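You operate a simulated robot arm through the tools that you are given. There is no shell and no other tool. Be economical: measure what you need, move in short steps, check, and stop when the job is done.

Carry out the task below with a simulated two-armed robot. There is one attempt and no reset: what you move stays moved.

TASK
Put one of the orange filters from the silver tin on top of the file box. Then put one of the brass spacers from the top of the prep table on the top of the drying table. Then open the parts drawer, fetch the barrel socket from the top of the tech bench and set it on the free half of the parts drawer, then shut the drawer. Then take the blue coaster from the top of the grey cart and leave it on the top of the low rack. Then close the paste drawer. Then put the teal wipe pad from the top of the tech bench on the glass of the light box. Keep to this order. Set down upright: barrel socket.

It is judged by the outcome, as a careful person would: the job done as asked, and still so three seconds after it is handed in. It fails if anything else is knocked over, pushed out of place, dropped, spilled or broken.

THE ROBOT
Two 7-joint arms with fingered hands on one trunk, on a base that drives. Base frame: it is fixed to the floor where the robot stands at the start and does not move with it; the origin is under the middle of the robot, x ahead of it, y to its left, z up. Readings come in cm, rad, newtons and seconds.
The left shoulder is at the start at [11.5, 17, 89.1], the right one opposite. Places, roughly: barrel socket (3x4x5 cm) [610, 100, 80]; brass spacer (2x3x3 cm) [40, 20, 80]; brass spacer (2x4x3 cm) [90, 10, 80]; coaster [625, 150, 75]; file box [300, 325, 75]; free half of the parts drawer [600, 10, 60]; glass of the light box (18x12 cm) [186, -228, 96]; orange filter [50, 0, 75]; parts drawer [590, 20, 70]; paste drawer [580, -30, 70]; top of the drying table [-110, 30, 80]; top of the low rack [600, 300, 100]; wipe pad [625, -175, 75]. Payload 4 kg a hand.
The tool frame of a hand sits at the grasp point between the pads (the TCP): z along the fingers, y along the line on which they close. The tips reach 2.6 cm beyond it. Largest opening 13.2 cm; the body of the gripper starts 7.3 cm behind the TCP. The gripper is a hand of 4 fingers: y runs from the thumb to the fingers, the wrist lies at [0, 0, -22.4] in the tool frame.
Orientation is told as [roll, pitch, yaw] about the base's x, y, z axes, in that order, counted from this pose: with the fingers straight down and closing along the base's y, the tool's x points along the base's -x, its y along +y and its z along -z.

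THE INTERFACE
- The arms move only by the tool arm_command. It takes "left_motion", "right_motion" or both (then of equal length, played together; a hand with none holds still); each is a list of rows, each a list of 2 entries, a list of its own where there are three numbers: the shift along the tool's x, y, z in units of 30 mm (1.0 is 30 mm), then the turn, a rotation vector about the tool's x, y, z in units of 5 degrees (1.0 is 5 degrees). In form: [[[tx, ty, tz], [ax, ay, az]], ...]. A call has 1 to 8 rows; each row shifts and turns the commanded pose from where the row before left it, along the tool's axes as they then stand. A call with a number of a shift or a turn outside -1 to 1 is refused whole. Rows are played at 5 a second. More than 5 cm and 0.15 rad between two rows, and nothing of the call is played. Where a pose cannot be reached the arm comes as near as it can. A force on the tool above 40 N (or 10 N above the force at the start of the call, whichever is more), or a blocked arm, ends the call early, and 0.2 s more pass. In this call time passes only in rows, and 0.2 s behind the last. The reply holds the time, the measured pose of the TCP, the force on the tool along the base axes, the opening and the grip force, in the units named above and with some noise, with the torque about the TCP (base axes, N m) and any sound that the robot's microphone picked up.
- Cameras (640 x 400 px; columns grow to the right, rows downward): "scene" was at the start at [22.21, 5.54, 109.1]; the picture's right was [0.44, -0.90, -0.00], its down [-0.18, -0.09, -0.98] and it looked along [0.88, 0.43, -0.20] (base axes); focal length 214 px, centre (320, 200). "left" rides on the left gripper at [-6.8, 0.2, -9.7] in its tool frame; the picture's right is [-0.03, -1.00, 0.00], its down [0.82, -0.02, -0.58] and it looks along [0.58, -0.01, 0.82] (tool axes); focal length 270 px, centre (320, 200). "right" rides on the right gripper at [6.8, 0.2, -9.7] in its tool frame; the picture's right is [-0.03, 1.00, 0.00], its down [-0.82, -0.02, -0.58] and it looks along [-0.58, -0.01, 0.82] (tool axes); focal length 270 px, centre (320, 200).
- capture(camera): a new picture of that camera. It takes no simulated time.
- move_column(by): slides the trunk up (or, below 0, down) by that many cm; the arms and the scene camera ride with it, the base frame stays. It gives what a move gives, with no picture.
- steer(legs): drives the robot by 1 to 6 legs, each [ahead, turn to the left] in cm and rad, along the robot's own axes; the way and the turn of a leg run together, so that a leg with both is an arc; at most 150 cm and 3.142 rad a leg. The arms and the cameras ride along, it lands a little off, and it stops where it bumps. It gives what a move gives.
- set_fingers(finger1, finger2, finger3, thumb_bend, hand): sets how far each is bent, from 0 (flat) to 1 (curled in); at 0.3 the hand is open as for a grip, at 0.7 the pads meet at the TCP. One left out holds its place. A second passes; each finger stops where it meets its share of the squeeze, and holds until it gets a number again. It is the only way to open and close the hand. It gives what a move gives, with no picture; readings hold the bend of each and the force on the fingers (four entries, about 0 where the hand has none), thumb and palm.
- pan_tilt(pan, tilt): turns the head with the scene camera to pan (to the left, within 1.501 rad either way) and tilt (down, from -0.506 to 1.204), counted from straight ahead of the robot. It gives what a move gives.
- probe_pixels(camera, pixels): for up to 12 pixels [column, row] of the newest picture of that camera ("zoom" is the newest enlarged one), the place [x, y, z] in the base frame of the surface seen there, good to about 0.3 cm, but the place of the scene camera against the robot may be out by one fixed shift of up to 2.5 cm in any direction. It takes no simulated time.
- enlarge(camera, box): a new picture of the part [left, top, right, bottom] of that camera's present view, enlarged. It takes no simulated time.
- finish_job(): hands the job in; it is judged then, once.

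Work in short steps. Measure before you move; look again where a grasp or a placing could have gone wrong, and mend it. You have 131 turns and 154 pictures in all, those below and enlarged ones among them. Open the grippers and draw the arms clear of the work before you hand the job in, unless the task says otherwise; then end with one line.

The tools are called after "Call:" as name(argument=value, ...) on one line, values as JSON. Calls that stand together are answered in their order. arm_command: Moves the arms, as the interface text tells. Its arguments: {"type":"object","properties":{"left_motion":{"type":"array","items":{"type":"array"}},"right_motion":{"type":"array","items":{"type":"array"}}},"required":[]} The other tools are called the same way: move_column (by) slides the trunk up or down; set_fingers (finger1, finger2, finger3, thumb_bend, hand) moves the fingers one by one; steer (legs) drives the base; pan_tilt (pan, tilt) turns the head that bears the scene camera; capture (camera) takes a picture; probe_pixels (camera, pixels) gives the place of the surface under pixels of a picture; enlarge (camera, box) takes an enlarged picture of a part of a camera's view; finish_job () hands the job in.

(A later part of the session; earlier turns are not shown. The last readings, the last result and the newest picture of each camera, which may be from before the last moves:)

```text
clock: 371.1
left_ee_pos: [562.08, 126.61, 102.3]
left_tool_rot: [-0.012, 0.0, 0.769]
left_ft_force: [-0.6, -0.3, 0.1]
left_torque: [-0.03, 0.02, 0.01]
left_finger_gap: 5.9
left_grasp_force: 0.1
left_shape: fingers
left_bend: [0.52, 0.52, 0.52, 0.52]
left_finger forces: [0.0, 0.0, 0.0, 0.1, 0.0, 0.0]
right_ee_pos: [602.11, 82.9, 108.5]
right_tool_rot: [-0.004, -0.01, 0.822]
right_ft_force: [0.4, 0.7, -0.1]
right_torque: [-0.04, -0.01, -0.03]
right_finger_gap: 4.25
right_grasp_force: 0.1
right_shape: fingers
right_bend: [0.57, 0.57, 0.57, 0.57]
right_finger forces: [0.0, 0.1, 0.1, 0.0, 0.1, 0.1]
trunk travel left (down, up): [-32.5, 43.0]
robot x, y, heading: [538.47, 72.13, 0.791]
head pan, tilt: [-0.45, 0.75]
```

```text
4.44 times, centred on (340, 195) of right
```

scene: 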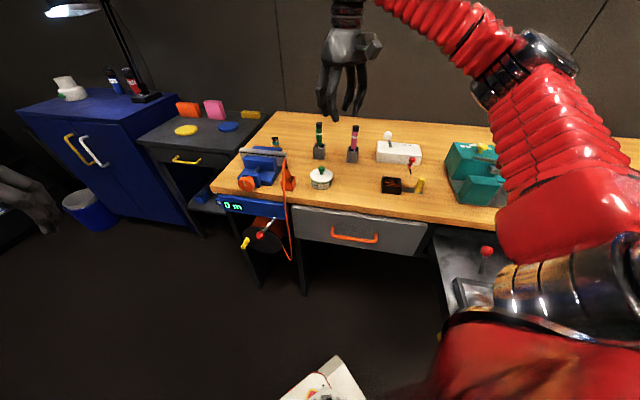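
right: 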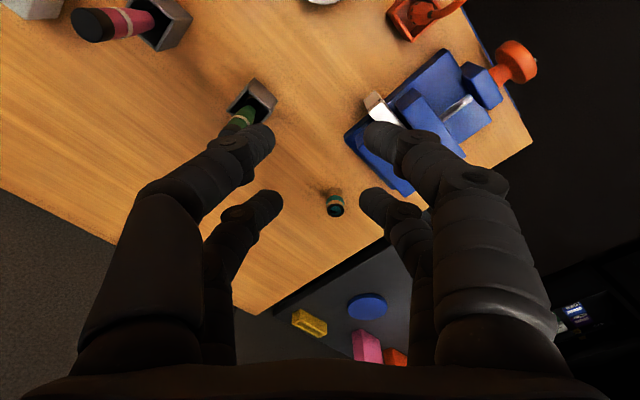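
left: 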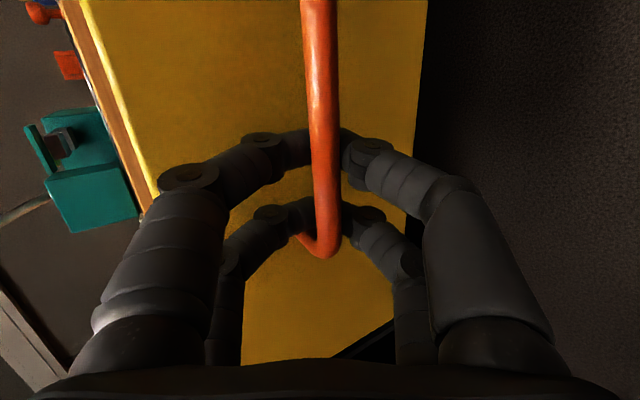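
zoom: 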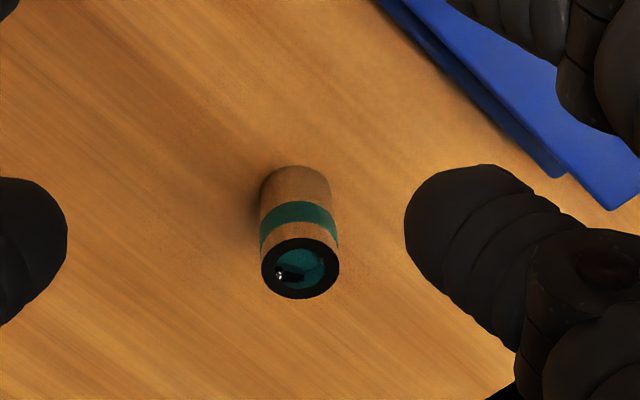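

Socket: centre (613.9, 98.1), top 83.8, bench 79.8, about 2.5 cm across. I move the right hand over it and then lower the column.

Call:
arm_command(right_motion=[[[-0.913, 0.081, 0], [0, 0, 0]], [[-0.913, 0.081, 0], [0, 0, 0]], [[-0.913, 0.081, 0], [0, 0, 0]], [[-0.913, 0.081, 0], [0, 0, 0]], [[-0.913, 0.081, 0.5], [0, 0, 0]], [[-0.913, 0.081, 0.5], [0, 0, 0]], [[-0.913, 0.081, 0.5], [0, 0, 0]]])

Call:
set_fingers(hand="right", finger1=0.54, finger2=0.54, finger3=0.54, thumb_bend=0.54)

Call:
capture(camera="right")

```text
clock: 372.7
left_ee_pos: [562.01, 126.78, 102.25]
left_tool_rot: [-0.008, 0.002, 0.769]
left_ft_force: [0.1, -0.2, 0.0]
left_torque: [0.01, -0.01, -0.01]
left_finger_gap: 5.89
left_grasp_force: 0.0
left_shape: fingers
left_bend: [0.52, 0.52, 0.52, 0.52]
left_finger forces: [0.0, 0.0, 0.0, 0.0, 0.0, 0.0]
right_ee_pos: [613.59, 97.44, 104.13]
right_tool_rot: [-0.006, -0.011, 0.824]
right_ft_force: [-0.1, 0.1, -0.8]
right_torque: [0.04, 0.02, 0.0]
right_finger_gap: 4.22
right_grasp_force: 0.0
right_shape: fingers
right_bend: [0.57, 0.57, 0.57, 0.57]
right_finger forces: [0.1, 0.0, 0.1, 0.0, 0.0, 0.0]
right hand out of reach, approached as far as the arm can: row 7
trunk travel left (down, up): [-32.5, 43.0]
robot x, y, heading: [538.3, 72.48, 0.796]
head pan, tilt: [-0.45, 0.75]
```

```text
clock: 373.7
left_ee_pos: [562.15, 126.7, 102.22]
left_tool_rot: [-0.011, 0.002, 0.772]
left_ft_force: [0.2, 0.7, -0.7]
left_torque: [-0.03, 0.04, 0.03]
left_finger_gap: 5.89
left_grasp_force: 0.1
left_shape: fingers
left_bend: [0.52, 0.52, 0.52, 0.52]
left_finger forces: [0.0, 0.0, 0.1, 0.1, 0.0, 0.1]
right_ee_pos: [613.53, 97.44, 104.12]
right_tool_rot: [-0.002, -0.01, 0.822]
right_ft_force: [-0.5, -0.5, 0.2]
right_torque: [0.0, 0.02, -0.03]
right_finger_gap: 5.16
right_grasp_force: 0.1
right_shape: fingers
right_bend: [0.54, 0.54, 0.54, 0.54]
right_finger forces: [0.0, 0.1, 0.0, 0.0, 0.0, 0.0]
trunk travel left (down, up): [-32.5, 43.0]
robot x, y, heading: [538.65, 72.31, 0.795]
head pan, tilt: [-0.45, 0.75]
```

```text
45 pictures are left
```

right: 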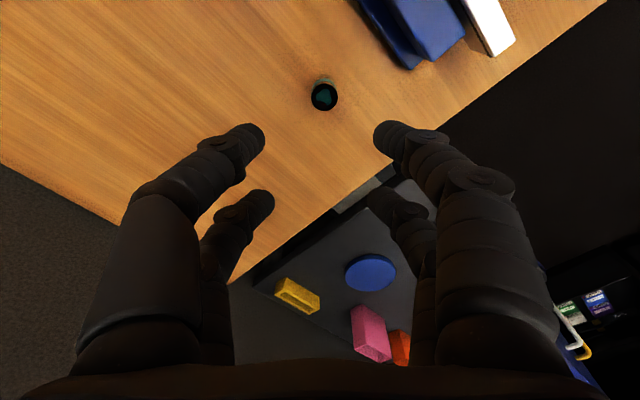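

The socket (322,97) sits on the hand's line. I lower by 14 cm and re-measure.

Call:
arm_command(right_motion=[[[0, 0, 0.95], [0, 0, 0]], [[0, 0, 0.95], [0, 0, 0]], [[0, 0, 0.95], [0, 0, 0]], [[0, 0, 0.95], [0, 0, 0]], [[0, 0, 0.9], [0, 0, 0]]])

Call:
capture(camera="right")

Call:
probe_pixels(camera="right", pixels=[[320, 130], [310, 130], [330, 130], [320, 145], [320, 120], [320, 155]])

```text
clock: 374.9
left_ee_pos: [562.18, 126.6, 102.19]
left_tool_rot: [-0.01, 0.003, 0.77]
left_ft_force: [-0.7, 0.1, 0.0]
left_torque: [-0.01, -0.01, 0.0]
left_finger_gap: 5.92
left_grasp_force: 0.1
left_shape: fingers
left_bend: [0.52, 0.52, 0.52, 0.52]
left_finger forces: [0.1, 0.0, 0.0, 0.0, 0.0, 0.0]
right_ee_pos: [613.78, 97.52, 90.06]
right_tool_rot: [-0.007, -0.01, 0.822]
right_ft_force: [0.4, -0.1, -0.4]
right_torque: [0.0, -0.02, 0.01]
right_finger_gap: 5.2
right_grasp_force: 0.0
right_shape: fingers
right_bend: [0.54, 0.54, 0.54, 0.54]
right_finger forces: [0.0, 0.0, 0.0, 0.0, 0.0, 0.1]
trunk travel left (down, up): [-32.5, 43.0]
robot x, y, heading: [538.5, 71.93, 0.795]
head pan, tilt: [-0.45, 0.75]
```

```text
44 pictures are left
```

right: 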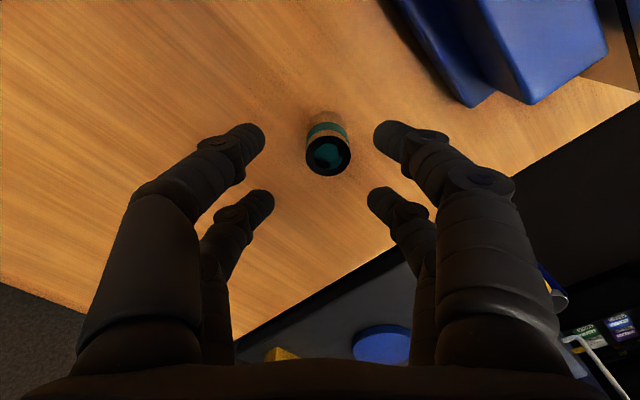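

```text
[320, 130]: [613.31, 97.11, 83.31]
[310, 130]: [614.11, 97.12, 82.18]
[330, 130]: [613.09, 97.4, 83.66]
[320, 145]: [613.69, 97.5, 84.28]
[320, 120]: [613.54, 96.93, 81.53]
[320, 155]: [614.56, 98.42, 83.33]
```

Centre is near (614.1,98.4), top 84.3. I correct by about 1 cm, descend to z≈82.9 and close.

Call:
arm_command(right_motion=[[[-0.29, 0.13, 0.4], [0, 0, 0]], [[0, 0, 0.7], [0, 0, 0]], [[0, 0, 0.7], [0, 0, 0]], [[0, 0, 0.57], [0, 0, 0]]])

Call:
capture(camera="right")

Call:
set_fingers(hand="right", finger1=0.72, finger2=0.72, finger3=0.72, thumb_bend=0.72)

Call:
capture(camera="right")

```text
clock: 375.9
left_ee_pos: [562.09, 126.7, 102.38]
left_tool_rot: [-0.012, 0.0, 0.769]
left_ft_force: [-0.7, 0.4, -0.6]
left_torque: [-0.03, -0.01, 0.0]
left_finger_gap: 5.9
left_grasp_force: 0.1
left_shape: fingers
left_bend: [0.52, 0.52, 0.52, 0.52]
left_finger forces: [0.0, 0.0, 0.0, 0.0, 0.0, 0.0]
right_ee_pos: [614.06, 98.42, 83.42]
right_tool_rot: [-0.007, -0.011, 0.822]
right_ft_force: [-0.6, 0.2, 5.0]
right_torque: [0.0, 0.19, 0.0]
right_finger_gap: 5.19
right_grasp_force: 2.0
right_shape: fingers
right_bend: [0.55, 0.54, 0.54, 0.54]
right_finger forces: [4.2, 0.0, 0.0, 0.0, 0.1, 0.1]
trunk travel left (down, up): [-32.5, 43.0]
robot x, y, heading: [538.36, 72.06, 0.794]
head pan, tilt: [-0.45, 0.75]
```

```text
43 pictures are left
```

right: 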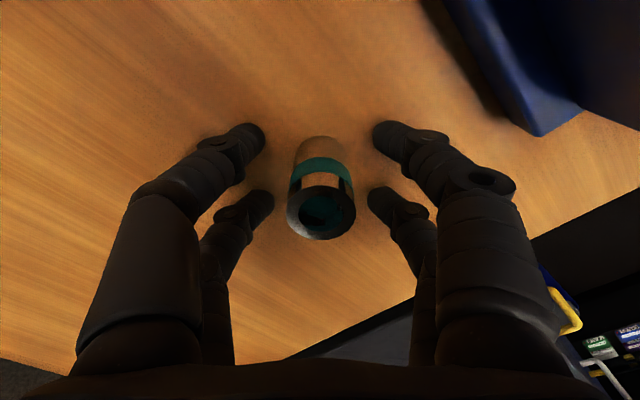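

```text
clock: 376.9
left_ee_pos: [562.21, 126.68, 102.2]
left_tool_rot: [-0.009, 0.001, 0.769]
left_ft_force: [-0.2, 0.0, -0.1]
left_torque: [0.0, 0.01, -0.01]
left_finger_gap: 5.93
left_grasp_force: 0.0
left_shape: fingers
left_bend: [0.52, 0.52, 0.52, 0.52]
left_finger forces: [0.0, 0.0, 0.0, 0.1, 0.0, 0.1]
right_ee_pos: [614.11, 98.45, 83.19]
right_tool_rot: [-0.003, -0.01, 0.822]
right_ft_force: [-1.1, -1.3, 1.2]
right_torque: [0.0, 0.01, -0.04]
right_finger_gap: 0.07
right_grasp_force: 5.0
right_shape: fingers
right_bend: [0.71, 0.71, 0.71, 0.71]
right_finger forces: [2.2, 3.0, 2.4, 0.1, 2.7, 0.0]
trunk travel left (down, up): [-32.5, 43.0]
robot x, y, heading: [538.69, 72.17, 0.793]
head pan, tilt: [-0.45, 0.75]
```

```text
42 pictures are left
```

right: 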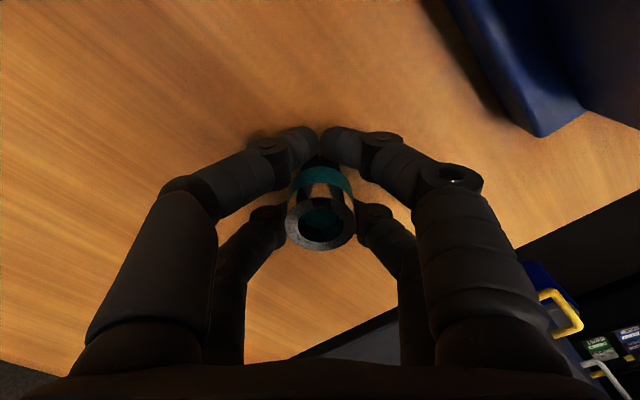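

The socket stands upright, nested between the four fingertips (5 N). I lift slowly 4 cm and check.

Call:
arm_command(right_motion=[[[0, 0, -0.3], [0, 0, 0]], [[0, 0, -0.3], [0, 0, 0]], [[0, 0, -0.4], [0, 0, 0]], [[0, 0, -0.5], [0, 0, 0]]])

Call:
enlarge(camera="right", box=[220, 100, 420, 300])

```text
clock: 377.9
left_ee_pos: [562.1, 126.78, 102.23]
left_tool_rot: [-0.011, 0.002, 0.77]
left_ft_force: [-0.3, 0.1, 0.0]
left_torque: [-0.01, -0.01, -0.03]
left_finger_gap: 5.9
left_grasp_force: 0.0
left_shape: fingers
left_bend: [0.52, 0.52, 0.52, 0.52]
left_finger forces: [0.0, 0.0, 0.0, 0.0, 0.0, 0.0]
right_ee_pos: [613.92, 98.67, 87.63]
right_tool_rot: [-0.005, -0.011, 0.822]
right_ft_force: [-0.5, 0.2, -0.1]
right_torque: [0.0, 0.01, 0.0]
right_finger_gap: 0.09
right_grasp_force: 5.7
right_shape: fingers
right_bend: [0.71, 0.71, 0.71, 0.71]
right_finger forces: [2.4, 3.0, 2.5, 0.0, 2.7, 0.0]
trunk travel left (down, up): [-32.5, 43.0]
robot x, y, heading: [538.76, 72.24, 0.796]
head pan, tilt: [-0.45, 0.75]
```

```text
2.00 times, centred on (320, 200) of right
```

zoom: 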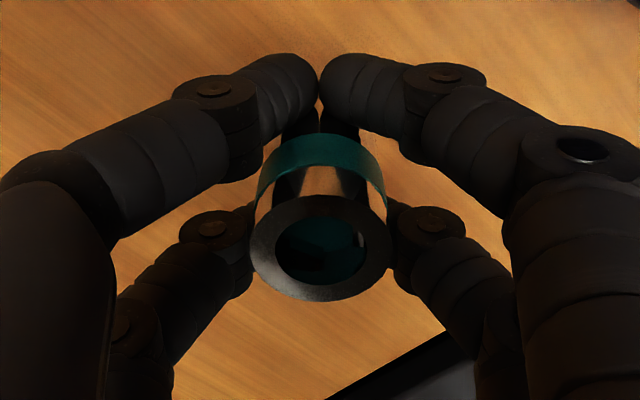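

Held well and upright. I raise it, back off and turn to bring the hand over the open drawer.

Call:
arm_command(right_motion=[[[0, 0, -1], [0, 0, 0]], [[0, 0, -1], [0, 0, 0]], [[0, 0, -1], [0, 0, 0]], [[0, 0, -1], [0, 0, 0]], [[0, 0, -1], [0, 0, 0]]])

Call:
steer(legs=[[-50, 0]])

Call:
steer(legs=[[0, -0.4]])

Call:
steer(legs=[[0, -0.38]])

Call:
pan_tilt(pan=-0.3, tilt=0.7)

Call:
capture(camera="scene")

Call:
capture(camera="right")

```text
clock: 379.1
left_ee_pos: [562.15, 126.62, 102.28]
left_tool_rot: [-0.01, 0.0, 0.769]
left_ft_force: [-0.1, -0.5, 0.4]
left_torque: [0.01, 0.0, -0.01]
left_finger_gap: 5.93
left_grasp_force: 0.0
left_shape: fingers
left_bend: [0.52, 0.52, 0.52, 0.52]
left_finger forces: [0.0, 0.0, 0.0, 0.1, 0.0, 0.1]
right_ee_pos: [613.69, 97.88, 102.56]
right_tool_rot: [-0.007, -0.013, 0.823]
right_ft_force: [-0.2, 0.3, -0.1]
right_torque: [0.04, 0.0, -0.01]
right_finger_gap: 0.07
right_grasp_force: 4.7
right_shape: fingers
right_bend: [0.71, 0.71, 0.71, 0.71]
right_finger forces: [2.4, 3.1, 2.4, 0.0, 2.6, 0.0]
right hand out of reach, approached as far as the arm can: row 5
trunk travel left (down, up): [-32.5, 43.0]
robot x, y, heading: [538.54, 71.64, 0.794]
head pan, tilt: [-0.45, 0.75]
```

```text
clock: 382.0
left_ee_pos: [527.84, 91.7, 102.36]
left_tool_rot: [-0.011, 0.0, 0.764]
left_ft_force: [0.6, -0.1, 0.2]
left_torque: [0.0, 0.01, 0.01]
left_finger_gap: 5.92
left_grasp_force: 0.0
left_shape: fingers
left_bend: [0.52, 0.52, 0.52, 0.52]
left_finger forces: [0.1, 0.0, 0.0, 0.0, 0.0, 0.1]
right_ee_pos: [579.33, 62.71, 102.51]
right_tool_rot: [-0.004, -0.011, 0.819]
right_ft_force: [-0.2, 0.5, -0.3]
right_torque: [-0.01, -0.01, -0.01]
right_finger_gap: 0.06
right_grasp_force: 4.7
right_shape: fingers
right_bend: [0.71, 0.71, 0.71, 0.71]
right_finger forces: [2.4, 3.0, 2.4, 0.1, 2.7, 0.0]
trunk travel left (down, up): [-32.5, 43.0]
robot x, y, heading: [504.05, 36.9, 0.788]
head pan, tilt: [-0.45, 0.75]
```

```text
clock: 383.5
left_ee_pos: [544.19, 81.44, 102.42]
left_tool_rot: [-0.013, 0.001, 0.438]
left_ft_force: [-0.4, 0.0, 0.4]
left_torque: [-0.01, -0.02, 0.0]
left_finger_gap: 5.93
left_grasp_force: 0.1
left_shape: fingers
left_bend: [0.52, 0.52, 0.52, 0.52]
left_finger forces: [0.1, 0.1, 0.0, 0.0, 0.0, 0.1]
right_ee_pos: [582.85, 36.78, 102.13]
right_tool_rot: [-0.009, 0.003, 0.478]
right_ft_force: [-0.1, 0.2, -0.7]
right_torque: [-0.02, -0.06, 0.03]
right_finger_gap: 0.05
right_grasp_force: 5.9
right_shape: fingers
right_bend: [0.71, 0.71, 0.71, 0.71]
right_finger forces: [2.8, 2.6, 2.6, 0.0, 2.6, 0.0]
trunk travel left (down, up): [-32.5, 43.0]
robot x, y, heading: [503.62, 39.29, 0.453]
head pan, tilt: [-0.45, 0.75]
stopped in leg 1: the robot was blocked; the commanded pose is now the measured one
```

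```text
clock: 385.3
left_ee_pos: [557.52, 62.78, 102.64]
left_tool_rot: [-0.012, 0.001, 0.052]
left_ft_force: [-0.1, -0.9, -0.2]
left_torque: [-0.01, 0.01, 0.02]
left_finger_gap: 5.91
left_grasp_force: 0.1
left_shape: fingers
left_bend: [0.52, 0.52, 0.52, 0.52]
left_finger forces: [0.0, 0.0, 0.1, 0.1, 0.0, 0.0]
right_ee_pos: [576.05, 6.65, 102.34]
right_tool_rot: [-0.015, 0.002, 0.095]
right_ft_force: [-0.3, 0.3, -0.7]
right_torque: [-0.04, 0.01, 0.01]
right_finger_gap: 0.0
right_grasp_force: 5.6
right_shape: fingers
right_bend: [0.71, 0.71, 0.71, 0.71]
right_finger forces: [2.8, 2.7, 2.8, 0.0, 2.7, 0.1]
trunk travel left (down, up): [-32.5, 43.0]
robot x, y, heading: [503.71, 41.51, 0.063]
head pan, tilt: [-0.45, 0.75]
stopped in leg 1: the robot was blocked; the commanded pose is now the measured one
```

```text
clock: 386.0
left_ee_pos: [557.41, 62.8, 102.57]
left_tool_rot: [-0.009, 0.0, 0.052]
left_ft_force: [-0.2, 0.9, -0.1]
left_torque: [0.02, -0.02, 0.0]
left_finger_gap: 5.93
left_grasp_force: 0.1
left_shape: fingers
left_bend: [0.52, 0.52, 0.52, 0.52]
left_finger forces: [0.0, 0.0, 0.0, 0.0, 0.1, 0.1]
right_ee_pos: [576.08, 6.69, 102.3]
right_tool_rot: [-0.017, 0.0, 0.096]
right_ft_force: [0.6, 0.1, -1.0]
right_torque: [0.02, -0.02, -0.02]
right_finger_gap: 0.0
right_grasp_force: 5.6
right_shape: fingers
right_bend: [0.71, 0.71, 0.71, 0.71]
right_finger forces: [2.8, 2.7, 2.7, 0.0, 2.7, 0.0]
trunk travel left (down, up): [-32.5, 43.0]
robot x, y, heading: [503.22, 41.56, 0.069]
head pan, tilt: [-0.3, 0.7]
```

```text
40 pictures are left
```

scene: 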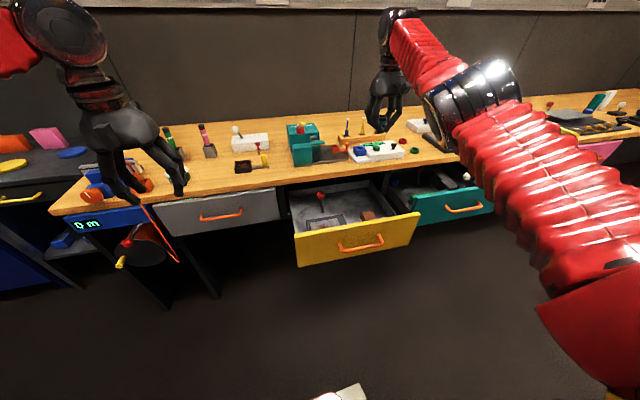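

```text
39 pictures are left
```

right: 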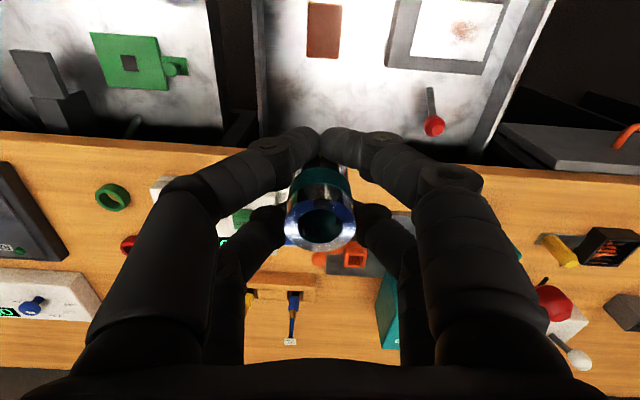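

The wrist view shows the drawer interior: a frame and red knob on its left half, a small brown block at (322,30) and free floor to its rear. I measure these.

Call:
probe_pixels(camera="right", pixels=[[323, 30], [306, 50], [340, 55], [280, 40], [360, 80], [300, 100], [370, 110], [390, 40], [432, 125], [262, 100], [310, 5], [345, 120]])

Call:
enlarge(camera="scene", box=[270, 160, 430, 270])

```text
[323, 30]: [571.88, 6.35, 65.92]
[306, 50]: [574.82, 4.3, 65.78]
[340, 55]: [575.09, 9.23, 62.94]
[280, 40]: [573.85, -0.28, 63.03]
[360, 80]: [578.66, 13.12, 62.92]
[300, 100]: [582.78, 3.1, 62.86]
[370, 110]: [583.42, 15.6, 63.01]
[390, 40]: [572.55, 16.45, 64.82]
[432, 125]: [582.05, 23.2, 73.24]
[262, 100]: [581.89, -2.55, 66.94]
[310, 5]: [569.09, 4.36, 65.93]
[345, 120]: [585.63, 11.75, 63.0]
```

```text
3.64 times, centred on (350, 215) of scene
```

zoom: 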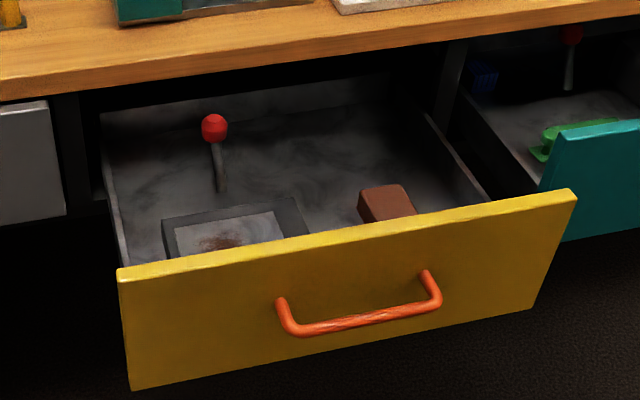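

Drawer floor z 63.0; block x≤575.5, y 4–9; free floor behind it around (579.5, 6). I drive 8 cm closer, line up, and lower the column.

Call:
steer(legs=[[8, 0]])

Call:
arm_command(right_motion=[[[0.815, -0.12, 0], [0, 0, 0]], [[0.815, -0.12, 0], [0, 0, 0]]])

Call:
move_column(by=-18)

Call:
capture(camera="right")

Call:
capture(camera="scene")

```text
clock: 387.1
left_ee_pos: [565.64, 63.36, 102.41]
left_tool_rot: [-0.013, 0.002, 0.053]
left_ft_force: [0.2, -0.2, -0.1]
left_torque: [-0.01, 0.04, -0.02]
left_finger_gap: 5.95
left_grasp_force: 0.0
left_shape: fingers
left_bend: [0.52, 0.52, 0.52, 0.52]
left_finger forces: [0.1, 0.1, 0.1, 0.0, 0.0, 0.1]
right_ee_pos: [584.34, 7.3, 102.26]
right_tool_rot: [-0.015, 0.002, 0.096]
right_ft_force: [0.5, 0.0, -1.4]
right_torque: [-0.01, -0.01, -0.01]
right_finger_gap: 0.01
right_grasp_force: 5.2
right_shape: fingers
right_bend: [0.71, 0.71, 0.71, 0.71]
right_finger forces: [2.8, 2.6, 2.7, 0.0, 2.7, 0.1]
trunk travel left (down, up): [-32.5, 43.0]
robot x, y, heading: [511.78, 41.93, 0.068]
head pan, tilt: [-0.3, 0.7]
```

```text
clock: 387.6
left_ee_pos: [565.35, 63.3, 102.73]
left_tool_rot: [-0.01, 0.001, 0.051]
left_ft_force: [-1.0, -0.5, -0.4]
left_torque: [0.04, -0.01, 0.02]
left_finger_gap: 5.91
left_grasp_force: 0.0
left_shape: fingers
left_bend: [0.52, 0.52, 0.52, 0.52]
left_finger forces: [0.0, 0.0, 0.0, 0.0, 0.0, 0.0]
right_ee_pos: [579.07, 6.04, 102.53]
right_tool_rot: [-0.014, 0.002, 0.093]
right_ft_force: [-0.1, -0.5, -0.5]
right_torque: [0.03, -0.01, 0.02]
right_finger_gap: 0.0
right_grasp_force: 4.5
right_shape: fingers
right_bend: [0.71, 0.71, 0.71, 0.71]
right_finger forces: [2.2, 2.5, 2.4, 0.1, 2.5, 0.0]
trunk travel left (down, up): [-32.5, 43.0]
robot x, y, heading: [511.19, 42.28, 0.068]
head pan, tilt: [-0.3, 0.7]
```

```text
clock: 389.6
left_ee_pos: [565.4, 63.33, 84.77]
left_tool_rot: [-0.012, -0.002, 0.052]
left_ft_force: [-0.7, 0.4, 0.4]
left_torque: [-0.01, -0.01, 0.04]
left_finger_gap: 5.92
left_grasp_force: 0.2
left_shape: fingers
left_bend: [0.52, 0.52, 0.52, 0.52]
left_finger forces: [0.0, 0.1, 0.0, 0.0, 0.0, 0.0]
right_ee_pos: [579.24, 5.93, 84.55]
right_tool_rot: [-0.015, 0.0, 0.095]
right_ft_force: [-0.1, 0.1, -0.2]
right_torque: [0.01, 0.0, 0.01]
right_finger_gap: 0.0
right_grasp_force: 5.2
right_shape: fingers
right_bend: [0.71, 0.71, 0.71, 0.71]
right_finger forces: [2.2, 2.3, 2.3, 0.0, 2.5, 0.0]
trunk travel left (down, up): [-14.5, 61.0]
robot x, y, heading: [511.59, 42.31, 0.061]
head pan, tilt: [-0.3, 0.7]
```

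```text
37 pictures are left
```

right: 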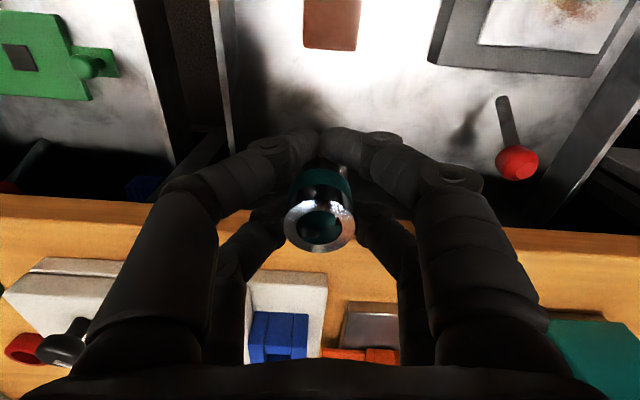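

```text
36 pictures are left
```

scene: 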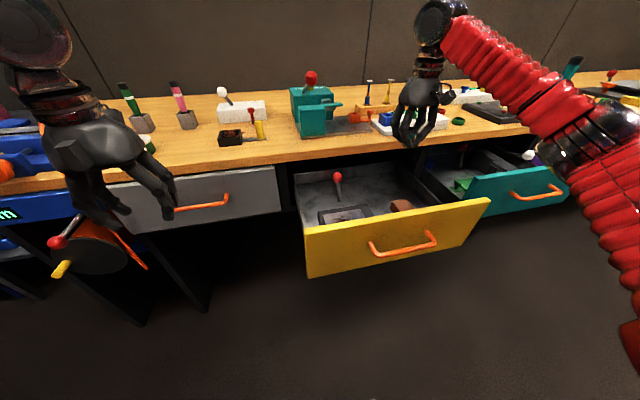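

Aligned over free floor. I lower 18 cm to z≈66.5, open the fingers gradually, and look.

Call:
arm_command(right_motion=[[[0.03, 0, 1], [0, 0, 0]], [[0, 0, 1], [0, 0, 0]], [[0, 0, 1], [0, 0, 0]], [[0, 0, 1], [0, 0, 0]], [[0, 0, 1], [0, 0, 0]], [[0, 0, 0.5], [0, 0, 0]], [[0, 0, 0.3], [0, 0, 0]], [[0, 0, 0.2], [0, 0, 0]]])

Call:
capture(camera="right")

```text
clock: 391.4
left_ee_pos: [565.36, 63.43, 84.55]
left_tool_rot: [-0.011, 0.0, 0.053]
left_ft_force: [-0.3, 0.7, 0.5]
left_torque: [-0.01, 0.0, 0.0]
left_finger_gap: 5.91
left_grasp_force: 0.1
left_shape: fingers
left_bend: [0.52, 0.52, 0.52, 0.52]
left_finger forces: [0.0, 0.0, 0.0, 0.1, 0.0, 0.0]
right_ee_pos: [579.16, 5.75, 66.34]
right_tool_rot: [-0.017, 0.0, 0.096]
right_ft_force: [-0.5, 0.6, -0.7]
right_torque: [-0.03, 0.0, -0.02]
right_finger_gap: 0.01
right_grasp_force: 4.8
right_shape: fingers
right_bend: [0.71, 0.71, 0.71, 0.71]
right_finger forces: [2.3, 2.3, 2.3, 0.0, 2.5, 0.0]
trunk travel left (down, up): [-14.5, 61.0]
robot x, y, heading: [511.33, 42.3, 0.063]
head pan, tilt: [-0.3, 0.7]
```

```text
35 pictures are left
```

right: 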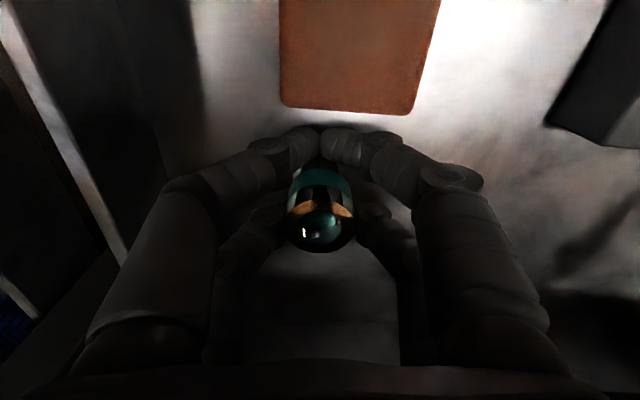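

No contact yet; I creep down 0.4 cm, then open gently in two stages and rise a little.

Call:
arm_command(right_motion=[[[0, 0, 0.07], [0, 0, 0]], [[0, 0, 0.06], [0, 0, 0]]])

Call:
set_fingers(hand="right", finger1=0.67, finger2=0.67, finger3=0.67, thumb_bend=0.67)

Call:
set_fingers(hand="right", finger1=0.57, finger2=0.57, finger3=0.57, thumb_bend=0.57)

Call:
capture(camera="right")

```text
clock: 392.1
left_ee_pos: [565.44, 63.36, 84.57]
left_tool_rot: [-0.011, -0.001, 0.052]
left_ft_force: [0.4, -0.3, 0.6]
left_torque: [-0.01, 0.01, -0.03]
left_finger_gap: 5.9
left_grasp_force: 0.0
left_shape: fingers
left_bend: [0.52, 0.52, 0.52, 0.52]
left_finger forces: [0.1, 0.1, 0.1, 0.0, 0.0, 0.0]
right_ee_pos: [579.29, 5.7, 66.02]
right_tool_rot: [-0.019, 0.0, 0.095]
right_ft_force: [-0.3, -0.5, -0.6]
right_torque: [0.01, -0.04, 0.02]
right_finger_gap: 0.0
right_grasp_force: 4.9
right_shape: fingers
right_bend: [0.71, 0.71, 0.71, 0.71]
right_finger forces: [2.2, 2.3, 2.3, 0.0, 2.6, 0.1]
trunk travel left (down, up): [-14.5, 61.0]
robot x, y, heading: [511.48, 42.23, 0.065]
head pan, tilt: [-0.3, 0.7]
```

```text
clock: 393.1
left_ee_pos: [565.48, 63.42, 84.7]
left_tool_rot: [-0.012, 0.0, 0.052]
left_ft_force: [-1.1, -0.9, -0.1]
left_torque: [-0.01, 0.03, 0.01]
left_finger_gap: 5.92
left_grasp_force: 0.1
left_shape: fingers
left_bend: [0.52, 0.52, 0.52, 0.52]
left_finger forces: [0.1, 0.0, 0.0, 0.0, 0.0, 0.0]
right_ee_pos: [579.29, 5.8, 65.97]
right_tool_rot: [-0.014, 0.0, 0.098]
right_ft_force: [0.2, -0.7, -0.2]
right_torque: [0.04, 0.02, 0.02]
right_finger_gap: 0.95
right_grasp_force: 0.2
right_shape: fingers
right_bend: [0.67, 0.67, 0.67, 0.67]
right_finger forces: [0.1, 0.0, 0.1, 0.1, 0.0, 0.1]
trunk travel left (down, up): [-14.5, 61.0]
robot x, y, heading: [511.35, 42.31, 0.068]
head pan, tilt: [-0.3, 0.7]
```

```text
clock: 394.1
left_ee_pos: [565.31, 63.62, 84.75]
left_tool_rot: [-0.012, 0.0, 0.052]
left_ft_force: [-0.3, 0.2, -0.3]
left_torque: [0.0, 0.02, -0.02]
left_finger_gap: 5.92
left_grasp_force: 0.2
left_shape: fingers
left_bend: [0.52, 0.52, 0.52, 0.52]
left_finger forces: [0.0, 0.0, 0.0, 0.1, 0.1, 0.0]
right_ee_pos: [579.23, 5.78, 66.32]
right_tool_rot: [-0.019, -0.004, 0.095]
right_ft_force: [2.3, -1.7, 18.8]
right_torque: [0.34, -0.04, -0.05]
right_finger_gap: 4.01
right_grasp_force: 9.6
right_shape: fingers
right_bend: [0.6, 0.6, 0.56, 0.56]
right_finger forces: [8.6, 8.8, 1.9, 0.0, 0.1, 0.1]
trunk travel left (down, up): [-14.5, 61.0]
robot x, y, heading: [511.48, 41.62, 0.068]
head pan, tilt: [-0.3, 0.7]
```

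```text
34 pictures are left
```

right: 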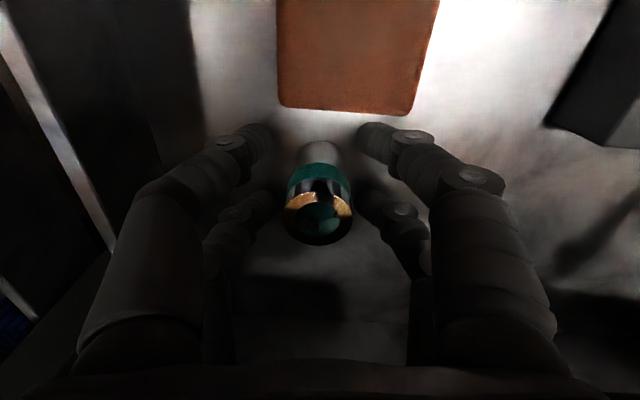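

The socket stands upright on the drawer floor. I lift off, back away, close the fist, lower it in front of the handle bar and push the drawer shut by driving forward.

Call:
arm_command(right_motion=[[[0, 0, -0.5], [0, 0, 0]], [[0, 0, -1], [0, 0, 0]], [[0, 0, -1], [0, 0, 0]], [[0, 0, -1], [0, 0, 0]], [[0, 0, -1], [0, 0, 0]], [[0, 0, -1], [0, 0, 0]], [[0, 0, -1], [0, 0, 0]]])

Call:
capture(camera="right")

Call:
steer(legs=[[-34, 0]])

Call:
set_fingers(hand="right", finger1=0.71, finger2=0.71, finger3=0.71, thumb_bend=0.71)

Call:
arm_command(right_motion=[[[0, 0.9, 0], [0, 0, 0]], [[0, 0.9, 0], [0, 0, 0]], [[0, 0.9, 0], [0, 0, 0]], [[0, 0.9, 0.6], [0, 0, 0]], [[0, 0.3, 1], [0, 0, 0]], [[0, 0, 1], [0, 0, 0]], [[0, 0, 1], [0, 0, 0]], [[0, 0, 1], [0, 0, 0]]])

Call:
capture(camera="scene")

```text
clock: 395.6
left_ee_pos: [565.33, 63.46, 84.7]
left_tool_rot: [-0.012, 0.002, 0.053]
left_ft_force: [-0.6, 0.4, -0.1]
left_torque: [-0.01, -0.01, 0.0]
left_finger_gap: 5.93
left_grasp_force: 0.0
left_shape: fingers
left_bend: [0.52, 0.52, 0.52, 0.52]
left_finger forces: [0.1, 0.1, 0.0, 0.1, 0.1, 0.0]
right_ee_pos: [579.09, 6.11, 85.64]
right_tool_rot: [-0.017, 0.0, 0.095]
right_ft_force: [-0.9, -0.2, -0.6]
right_torque: [0.01, -0.01, 0.01]
right_finger_gap: 4.51
right_grasp_force: 0.1
right_shape: fingers
right_bend: [0.56, 0.56, 0.56, 0.56]
right_finger forces: [0.0, 0.1, 0.0, 0.0, 0.1, 0.0]
trunk travel left (down, up): [-14.5, 61.0]
robot x, y, heading: [511.72, 42.3, 0.065]
head pan, tilt: [-0.3, 0.7]
```

```text
33 pictures are left
```

right: 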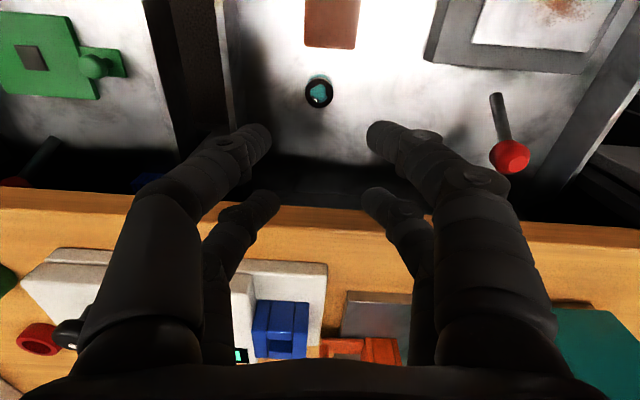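

```text
clock: 397.9
left_ee_pos: [531.8, 61.23, 84.61]
left_tool_rot: [-0.012, 0.002, 0.051]
left_ft_force: [-1.1, 1.4, -0.3]
left_torque: [0.01, 0.01, 0.01]
left_finger_gap: 5.93
left_grasp_force: 0.1
left_shape: fingers
left_bend: [0.52, 0.52, 0.52, 0.52]
left_finger forces: [0.0, 0.0, 0.0, 0.1, 0.0, 0.0]
right_ee_pos: [545.36, 3.9, 85.61]
right_tool_rot: [-0.014, 0.0, 0.097]
right_ft_force: [0.0, 0.1, 0.3]
right_torque: [-0.01, 0.0, 0.01]
right_finger_gap: 4.53
right_grasp_force: 0.1
right_shape: fingers
right_bend: [0.56, 0.56, 0.56, 0.56]
right_finger forces: [0.1, 0.0, 0.0, 0.0, 0.1, 0.0]
trunk travel left (down, up): [-14.5, 61.0]
robot x, y, heading: [477.71, 40.18, 0.066]
head pan, tilt: [-0.3, 0.7]
```

```text
clock: 398.9
left_ee_pos: [531.68, 61.17, 84.76]
left_tool_rot: [-0.012, 0.001, 0.053]
left_ft_force: [-0.1, 0.7, -0.5]
left_torque: [0.03, 0.03, 0.01]
left_finger_gap: 5.91
left_grasp_force: 0.0
left_shape: fingers
left_bend: [0.52, 0.52, 0.52, 0.52]
left_finger forces: [0.0, 0.1, 0.0, 0.0, 0.0, 0.0]
right_ee_pos: [545.47, 3.95, 85.66]
right_tool_rot: [-0.017, 0.0, 0.098]
right_ft_force: [1.1, 0.5, 0.5]
right_torque: [0.01, -0.01, 0.01]
right_finger_gap: 0.03
right_grasp_force: 0.1
right_shape: fingers
right_bend: [0.71, 0.71, 0.71, 0.71]
right_finger forces: [0.1, 0.0, 0.1, 0.0, 0.1, 0.1]
trunk travel left (down, up): [-14.5, 61.0]
robot x, y, heading: [477.58, 40.13, 0.065]
head pan, tilt: [-0.3, 0.7]
```

```text
clock: 400.7
left_ee_pos: [531.71, 61.26, 84.76]
left_tool_rot: [-0.01, 0.0, 0.053]
left_ft_force: [0.3, -0.4, 0.8]
left_torque: [0.0, 0.0, -0.01]
left_finger_gap: 5.91
left_grasp_force: 0.1
left_shape: fingers
left_bend: [0.52, 0.52, 0.52, 0.52]
left_finger forces: [0.0, 0.1, 0.0, 0.1, 0.0, 0.0]
right_ee_pos: [544.28, 15.44, 71.95]
right_tool_rot: [-0.017, -0.001, 0.096]
right_ft_force: [-0.4, -0.2, 0.2]
right_torque: [0.01, 0.01, -0.01]
right_finger_gap: 0.02
right_grasp_force: 0.1
right_shape: fingers
right_bend: [0.71, 0.71, 0.71, 0.71]
right_finger forces: [0.0, 0.1, 0.1, 0.0, 0.1, 0.0]
trunk travel left (down, up): [-14.5, 61.0]
robot x, y, heading: [477.91, 40.03, 0.069]
head pan, tilt: [-0.3, 0.7]
```

```text
32 pictures are left
```

scene: 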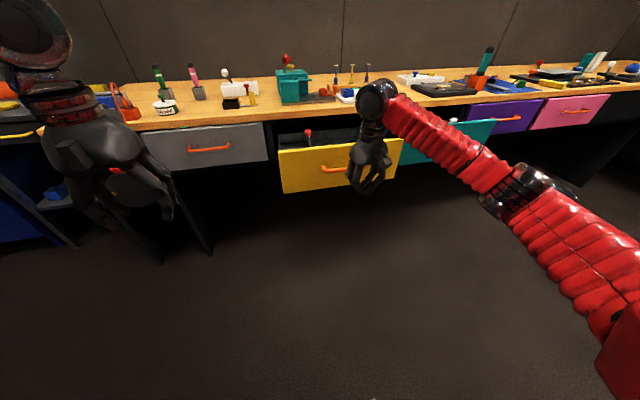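

The socket stands at (319,90) in the wrist view, upright. I approach the handle bar 6 cm, then push smoothly 27 cm.

Call:
steer(legs=[[6, 0]])

Call:
steer(legs=[[27, 0]])

Call:
capture(camera="scene")

```text
clock: 401.6
left_ee_pos: [537.96, 61.64, 84.7]
left_tool_rot: [-0.011, 0.002, 0.05]
left_ft_force: [0.0, 0.3, -0.5]
left_torque: [-0.01, 0.0, 0.0]
left_finger_gap: 5.92
left_grasp_force: 0.0
left_shape: fingers
left_bend: [0.52, 0.52, 0.52, 0.52]
left_finger forces: [0.0, 0.0, 0.1, 0.1, 0.0, 0.0]
right_ee_pos: [550.29, 15.57, 71.86]
right_tool_rot: [-0.016, 0.001, 0.093]
right_ft_force: [0.2, 0.5, -0.8]
right_torque: [0.02, 0.06, -0.02]
right_finger_gap: 0.0
right_grasp_force: 0.0
right_shape: fingers
right_bend: [0.71, 0.71, 0.71, 0.71]
right_finger forces: [0.1, 0.0, 0.0, 0.1, 0.0, 0.0]
trunk travel left (down, up): [-14.5, 61.0]
robot x, y, heading: [483.71, 40.48, 0.067]
head pan, tilt: [-0.3, 0.7]
```

```text
clock: 403.5
left_ee_pos: [564.74, 62.96, 84.76]
left_tool_rot: [-0.012, 0.0, 0.046]
left_ft_force: [0.0, 1.2, 0.5]
left_torque: [-0.02, 0.02, 0.0]
left_finger_gap: 5.92
left_grasp_force: 0.1
left_shape: fingers
left_bend: [0.52, 0.52, 0.52, 0.52]
left_finger forces: [0.0, 0.0, 0.0, 0.0, 0.1, 0.0]
right_ee_pos: [576.87, 16.97, 72.01]
right_tool_rot: [-0.016, 0.001, 0.089]
right_ft_force: [0.2, -0.6, 0.4]
right_torque: [0.0, 0.03, 0.04]
right_finger_gap: 0.0
right_grasp_force: 0.1
right_shape: fingers
right_bend: [0.71, 0.71, 0.71, 0.71]
right_finger forces: [0.0, 0.0, 0.0, 0.0, 0.0, 0.0]
trunk travel left (down, up): [-14.5, 61.0]
robot x, y, heading: [510.84, 41.88, 0.063]
head pan, tilt: [-0.3, 0.7]
```

```text
31 pictures are left
```

scene: 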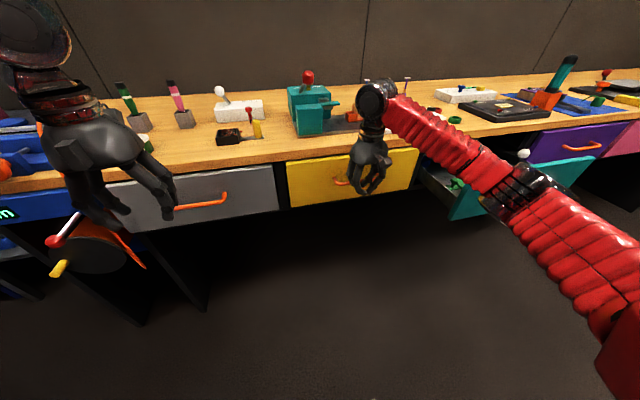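

The drawer looks shut. I compare its face with the grey one's, and nudge 1.5 cm more for safety.

Call:
steer(legs=[[2, 0]])

Call:
capture(camera="scene")

Call:
probe_pixels(camera="scene", pixels=[[300, 190], [315, 170], [405, 185], [405, 165], [260, 185], [150, 195], [480, 200], [560, 170], [50, 155], [20, 125], [520, 160]])

```text
clock: 404.4
left_ee_pos: [566.12, 62.99, 84.93]
left_tool_rot: [-0.011, 0.002, 0.046]
left_ft_force: [0.7, 0.4, 1.3]
left_torque: [-0.05, -0.01, -0.01]
left_finger_gap: 5.93
left_grasp_force: 0.1
left_shape: fingers
left_bend: [0.52, 0.52, 0.52, 0.52]
left_finger forces: [0.0, 0.0, 0.1, 0.0, 0.1, 0.1]
right_ee_pos: [577.97, 16.72, 72.31]
right_tool_rot: [-0.02, 0.019, 0.093]
right_ft_force: [-6.9, -0.8, 3.5]
right_torque: [-0.03, 0.04, -0.06]
right_finger_gap: 0.0
right_grasp_force: 4.4
right_shape: fingers
right_bend: [0.71, 0.71, 0.72, 0.71]
right_finger forces: [0.0, 0.0, 8.6, 0.1, 0.0, 0.1]
trunk travel left (down, up): [-14.5, 61.0]
robot x, y, heading: [512.0, 42.07, 0.054]
head pan, tilt: [-0.3, 0.7]
stopped in leg 1: the force on the tool passed its limit (the readings are from after the stop); the commanded pose is now the measured one
```

```text
30 pictures are left
```

scene: 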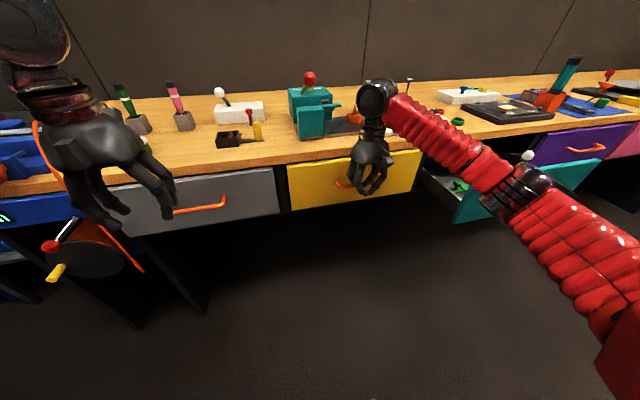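

```text
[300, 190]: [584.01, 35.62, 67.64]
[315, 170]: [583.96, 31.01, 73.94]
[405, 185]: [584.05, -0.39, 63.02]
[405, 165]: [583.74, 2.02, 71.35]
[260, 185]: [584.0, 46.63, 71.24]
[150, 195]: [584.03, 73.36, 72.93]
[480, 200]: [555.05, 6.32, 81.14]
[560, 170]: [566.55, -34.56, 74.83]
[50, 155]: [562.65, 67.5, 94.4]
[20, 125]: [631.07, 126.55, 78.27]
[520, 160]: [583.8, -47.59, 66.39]
```

The parts drawer is flush at x 584.0. Next the blue coaster at (630.6,130.3) on the grey cart: I back off, raise, and drive to about (545,145), facing the cart.

Call:
steer(legs=[[-20, 0]])

Call:
move_column(by=18)

Call:
arm_command(right_motion=[[[0, -0.9, -1], [0, 0, 0]], [[0, -0.9, -1], [0, 0, 0]], [[0, -0.9, -1], [0, 0, 0]], [[0, -0.9, -1], [0, 0, 0]], [[0, -0.5, -0.6], [0, 0, 0]]])

Call:
steer(legs=[[0, 0.5]])

Call:
steer(legs=[[0, 0.5]])

Call:
steer(legs=[[0, 0.1]])

Call:
steer(legs=[[100, 0]])

Call:
pan_tilt(pan=-0.3, tilt=0.45)

Call:
capture(camera="scene")

```text
clock: 406.0
left_ee_pos: [546.41, 61.97, 84.97]
left_tool_rot: [-0.011, 0.001, 0.05]
left_ft_force: [-0.4, 0.4, 0.0]
left_torque: [-0.01, 0.0, 0.01]
left_finger_gap: 5.92
left_grasp_force: 0.0
left_shape: fingers
left_bend: [0.52, 0.52, 0.52, 0.52]
left_finger forces: [0.0, 0.1, 0.1, 0.0, 0.0, 0.0]
right_ee_pos: [558.23, 15.76, 72.28]
right_tool_rot: [-0.022, 0.017, 0.095]
right_ft_force: [0.2, -0.2, -0.7]
right_torque: [-0.02, -0.03, 0.04]
right_finger_gap: 0.0
right_grasp_force: 0.0
right_shape: fingers
right_bend: [0.71, 0.71, 0.71, 0.71]
right_finger forces: [0.0, 0.1, 0.0, 0.2, 0.0, 0.1]
trunk travel left (down, up): [-14.5, 61.0]
robot x, y, heading: [492.56, 40.76, 0.062]
head pan, tilt: [-0.3, 0.7]
```

```text
clock: 408.0
left_ee_pos: [546.46, 62.02, 102.83]
left_tool_rot: [-0.012, 0.001, 0.048]
left_ft_force: [-0.8, -1.2, -0.2]
left_torque: [0.01, 0.02, 0.01]
left_finger_gap: 5.94
left_grasp_force: 0.0
left_shape: fingers
left_bend: [0.52, 0.52, 0.52, 0.52]
left_finger forces: [0.0, 0.1, 0.0, 0.0, 0.1, 0.0]
right_ee_pos: [558.2, 15.92, 90.22]
right_tool_rot: [-0.021, 0.02, 0.094]
right_ft_force: [0.3, 0.3, -0.2]
right_torque: [0.02, 0.02, 0.01]
right_finger_gap: 0.01
right_grasp_force: 0.1
right_shape: fingers
right_bend: [0.71, 0.71, 0.71, 0.71]
right_finger forces: [0.0, 0.0, 0.0, 0.0, 0.0, 0.0]
trunk travel left (down, up): [-32.5, 43.0]
robot x, y, heading: [492.28, 41.23, 0.06]
head pan, tilt: [-0.3, 0.7]
```

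```text
clock: 409.2
left_ee_pos: [546.35, 62.0, 102.91]
left_tool_rot: [-0.013, 0.0, 0.048]
left_ft_force: [-0.4, 0.3, 0.9]
left_torque: [0.03, -0.01, -0.01]
left_finger_gap: 5.91
left_grasp_force: 0.1
left_shape: fingers
left_bend: [0.52, 0.52, 0.52, 0.52]
left_finger forces: [0.1, 0.0, 0.0, 0.0, 0.0, 0.1]
right_ee_pos: [559.57, 3.98, 104.28]
right_tool_rot: [-0.022, 0.02, 0.095]
right_ft_force: [1.1, -0.5, 0.9]
right_torque: [-0.02, 0.0, 0.0]
right_finger_gap: 0.0
right_grasp_force: 0.0
right_shape: fingers
right_bend: [0.71, 0.71, 0.71, 0.71]
right_finger forces: [0.0, 0.0, 0.1, 0.1, 0.0, 0.1]
trunk travel left (down, up): [-32.5, 43.0]
robot x, y, heading: [492.45, 41.24, 0.061]
head pan, tilt: [-0.3, 0.7]
```

```text
clock: 411.0
left_ee_pos: [529.59, 85.08, 102.99]
left_tool_rot: [-0.011, -0.001, 0.546]
left_ft_force: [-0.4, 0.8, -0.3]
left_torque: [0.03, -0.02, 0.02]
left_finger_gap: 5.93
left_grasp_force: 0.0
left_shape: fingers
left_bend: [0.52, 0.52, 0.52, 0.52]
left_finger forces: [0.0, 0.1, 0.0, 0.0, 0.0, 0.0]
right_ee_pos: [568.92, 40.34, 104.32]
right_tool_rot: [-0.02, 0.02, 0.593]
right_ft_force: [0.8, -0.6, -0.1]
right_torque: [0.02, 0.02, -0.03]
right_finger_gap: 0.01
right_grasp_force: 0.1
right_shape: fingers
right_bend: [0.71, 0.71, 0.71, 0.71]
right_finger forces: [0.0, 0.1, 0.1, 0.0, 0.0, 0.0]
trunk travel left (down, up): [-32.5, 43.0]
robot x, y, heading: [493.71, 38.16, 0.561]
head pan, tilt: [-0.3, 0.7]
```

```text
clock: 412.8
left_ee_pos: [502.35, 96.86, 103.02]
left_tool_rot: [-0.012, 0.001, 1.051]
left_ft_force: [0.3, 0.6, 0.2]
left_torque: [-0.01, 0.01, 0.01]
left_finger_gap: 5.92
left_grasp_force: 0.0
left_shape: fingers
left_bend: [0.52, 0.52, 0.52, 0.52]
left_finger forces: [0.0, 0.1, 0.1, 0.0, 0.1, 0.0]
right_ee_pos: [558.37, 76.89, 104.3]
right_tool_rot: [-0.022, 0.019, 1.098]
right_ft_force: [-0.1, 0.0, 0.4]
right_torque: [-0.01, 0.01, -0.01]
right_finger_gap: 0.0
right_grasp_force: 0.0
right_shape: fingers
right_bend: [0.71, 0.71, 0.71, 0.71]
right_finger forces: [0.0, 0.1, 0.0, 0.0, 0.1, 0.1]
trunk travel left (down, up): [-32.5, 43.0]
robot x, y, heading: [496.63, 36.63, 1.058]
head pan, tilt: [-0.3, 0.7]
```

```text
clock: 413.7
left_ee_pos: [496.39, 97.3, 102.97]
left_tool_rot: [-0.015, 0.001, 1.152]
left_ft_force: [-0.4, 0.7, 0.8]
left_torque: [-0.03, 0.03, 0.03]
left_finger_gap: 5.89
left_grasp_force: 0.1
left_shape: fingers
left_bend: [0.52, 0.52, 0.52, 0.52]
left_finger forces: [0.0, 0.0, 0.0, 0.0, 0.0, 0.1]
right_ee_pos: [554.12, 82.9, 104.42]
right_tool_rot: [-0.024, 0.019, 1.199]
right_ft_force: [-0.3, 0.6, 0.6]
right_torque: [-0.06, -0.06, -0.03]
right_finger_gap: 0.03
right_grasp_force: 0.0
right_shape: fingers
right_bend: [0.71, 0.71, 0.71, 0.71]
right_finger forces: [0.0, 0.0, 0.0, 0.0, 0.0, 0.0]
trunk travel left (down, up): [-32.5, 43.0]
robot x, y, heading: [497.35, 36.53, 1.159]
head pan, tilt: [-0.3, 0.7]
```

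```text
clock: 419.0
left_ee_pos: [536.7, 190.2, 103.15]
left_tool_rot: [-0.012, 0.0, 1.152]
left_ft_force: [0.6, -1.6, 0.2]
left_torque: [-0.01, 0.03, -0.03]
left_finger_gap: 5.9
left_grasp_force: 0.0
left_shape: fingers
left_bend: [0.52, 0.52, 0.52, 0.52]
left_finger forces: [0.0, 0.0, 0.1, 0.0, 0.0, 0.0]
right_ee_pos: [594.55, 176.01, 104.47]
right_tool_rot: [-0.021, 0.019, 1.198]
right_ft_force: [0.9, -0.3, 0.2]
right_torque: [-0.03, -0.02, 0.01]
right_finger_gap: 0.01
right_grasp_force: 0.0
right_shape: fingers
right_bend: [0.71, 0.71, 0.71, 0.71]
right_finger forces: [0.0, 0.0, 0.0, 0.0, 0.1, 0.0]
trunk travel left (down, up): [-32.5, 43.0]
robot x, y, heading: [537.9, 129.86, 1.159]
head pan, tilt: [-0.3, 0.7]
```

```text
clock: 419.8
left_ee_pos: [536.77, 190.17, 103.15]
left_tool_rot: [-0.011, -0.001, 1.152]
left_ft_force: [-0.3, -0.5, -0.1]
left_torque: [-0.03, 0.0, 0.02]
left_finger_gap: 5.89
left_grasp_force: 0.1
left_shape: fingers
left_bend: [0.52, 0.52, 0.52, 0.52]
left_finger forces: [0.0, 0.0, 0.0, 0.0, 0.1, 0.0]
right_ee_pos: [594.53, 175.81, 104.51]
right_tool_rot: [-0.02, 0.018, 1.2]
right_ft_force: [-0.1, 0.0, 0.1]
right_torque: [0.06, 0.0, 0.02]
right_finger_gap: 0.03
right_grasp_force: 0.0
right_shape: fingers
right_bend: [0.71, 0.71, 0.71, 0.71]
right_finger forces: [0.1, 0.0, 0.1, 0.1, 0.0, 0.0]
trunk travel left (down, up): [-32.5, 43.0]
robot x, y, heading: [537.71, 129.69, 1.164]
head pan, tilt: [-0.3, 0.45]
```

```text
29 pictures are left
```

scene: 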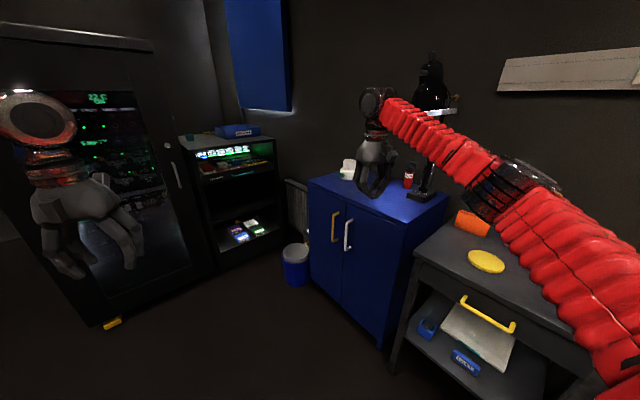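

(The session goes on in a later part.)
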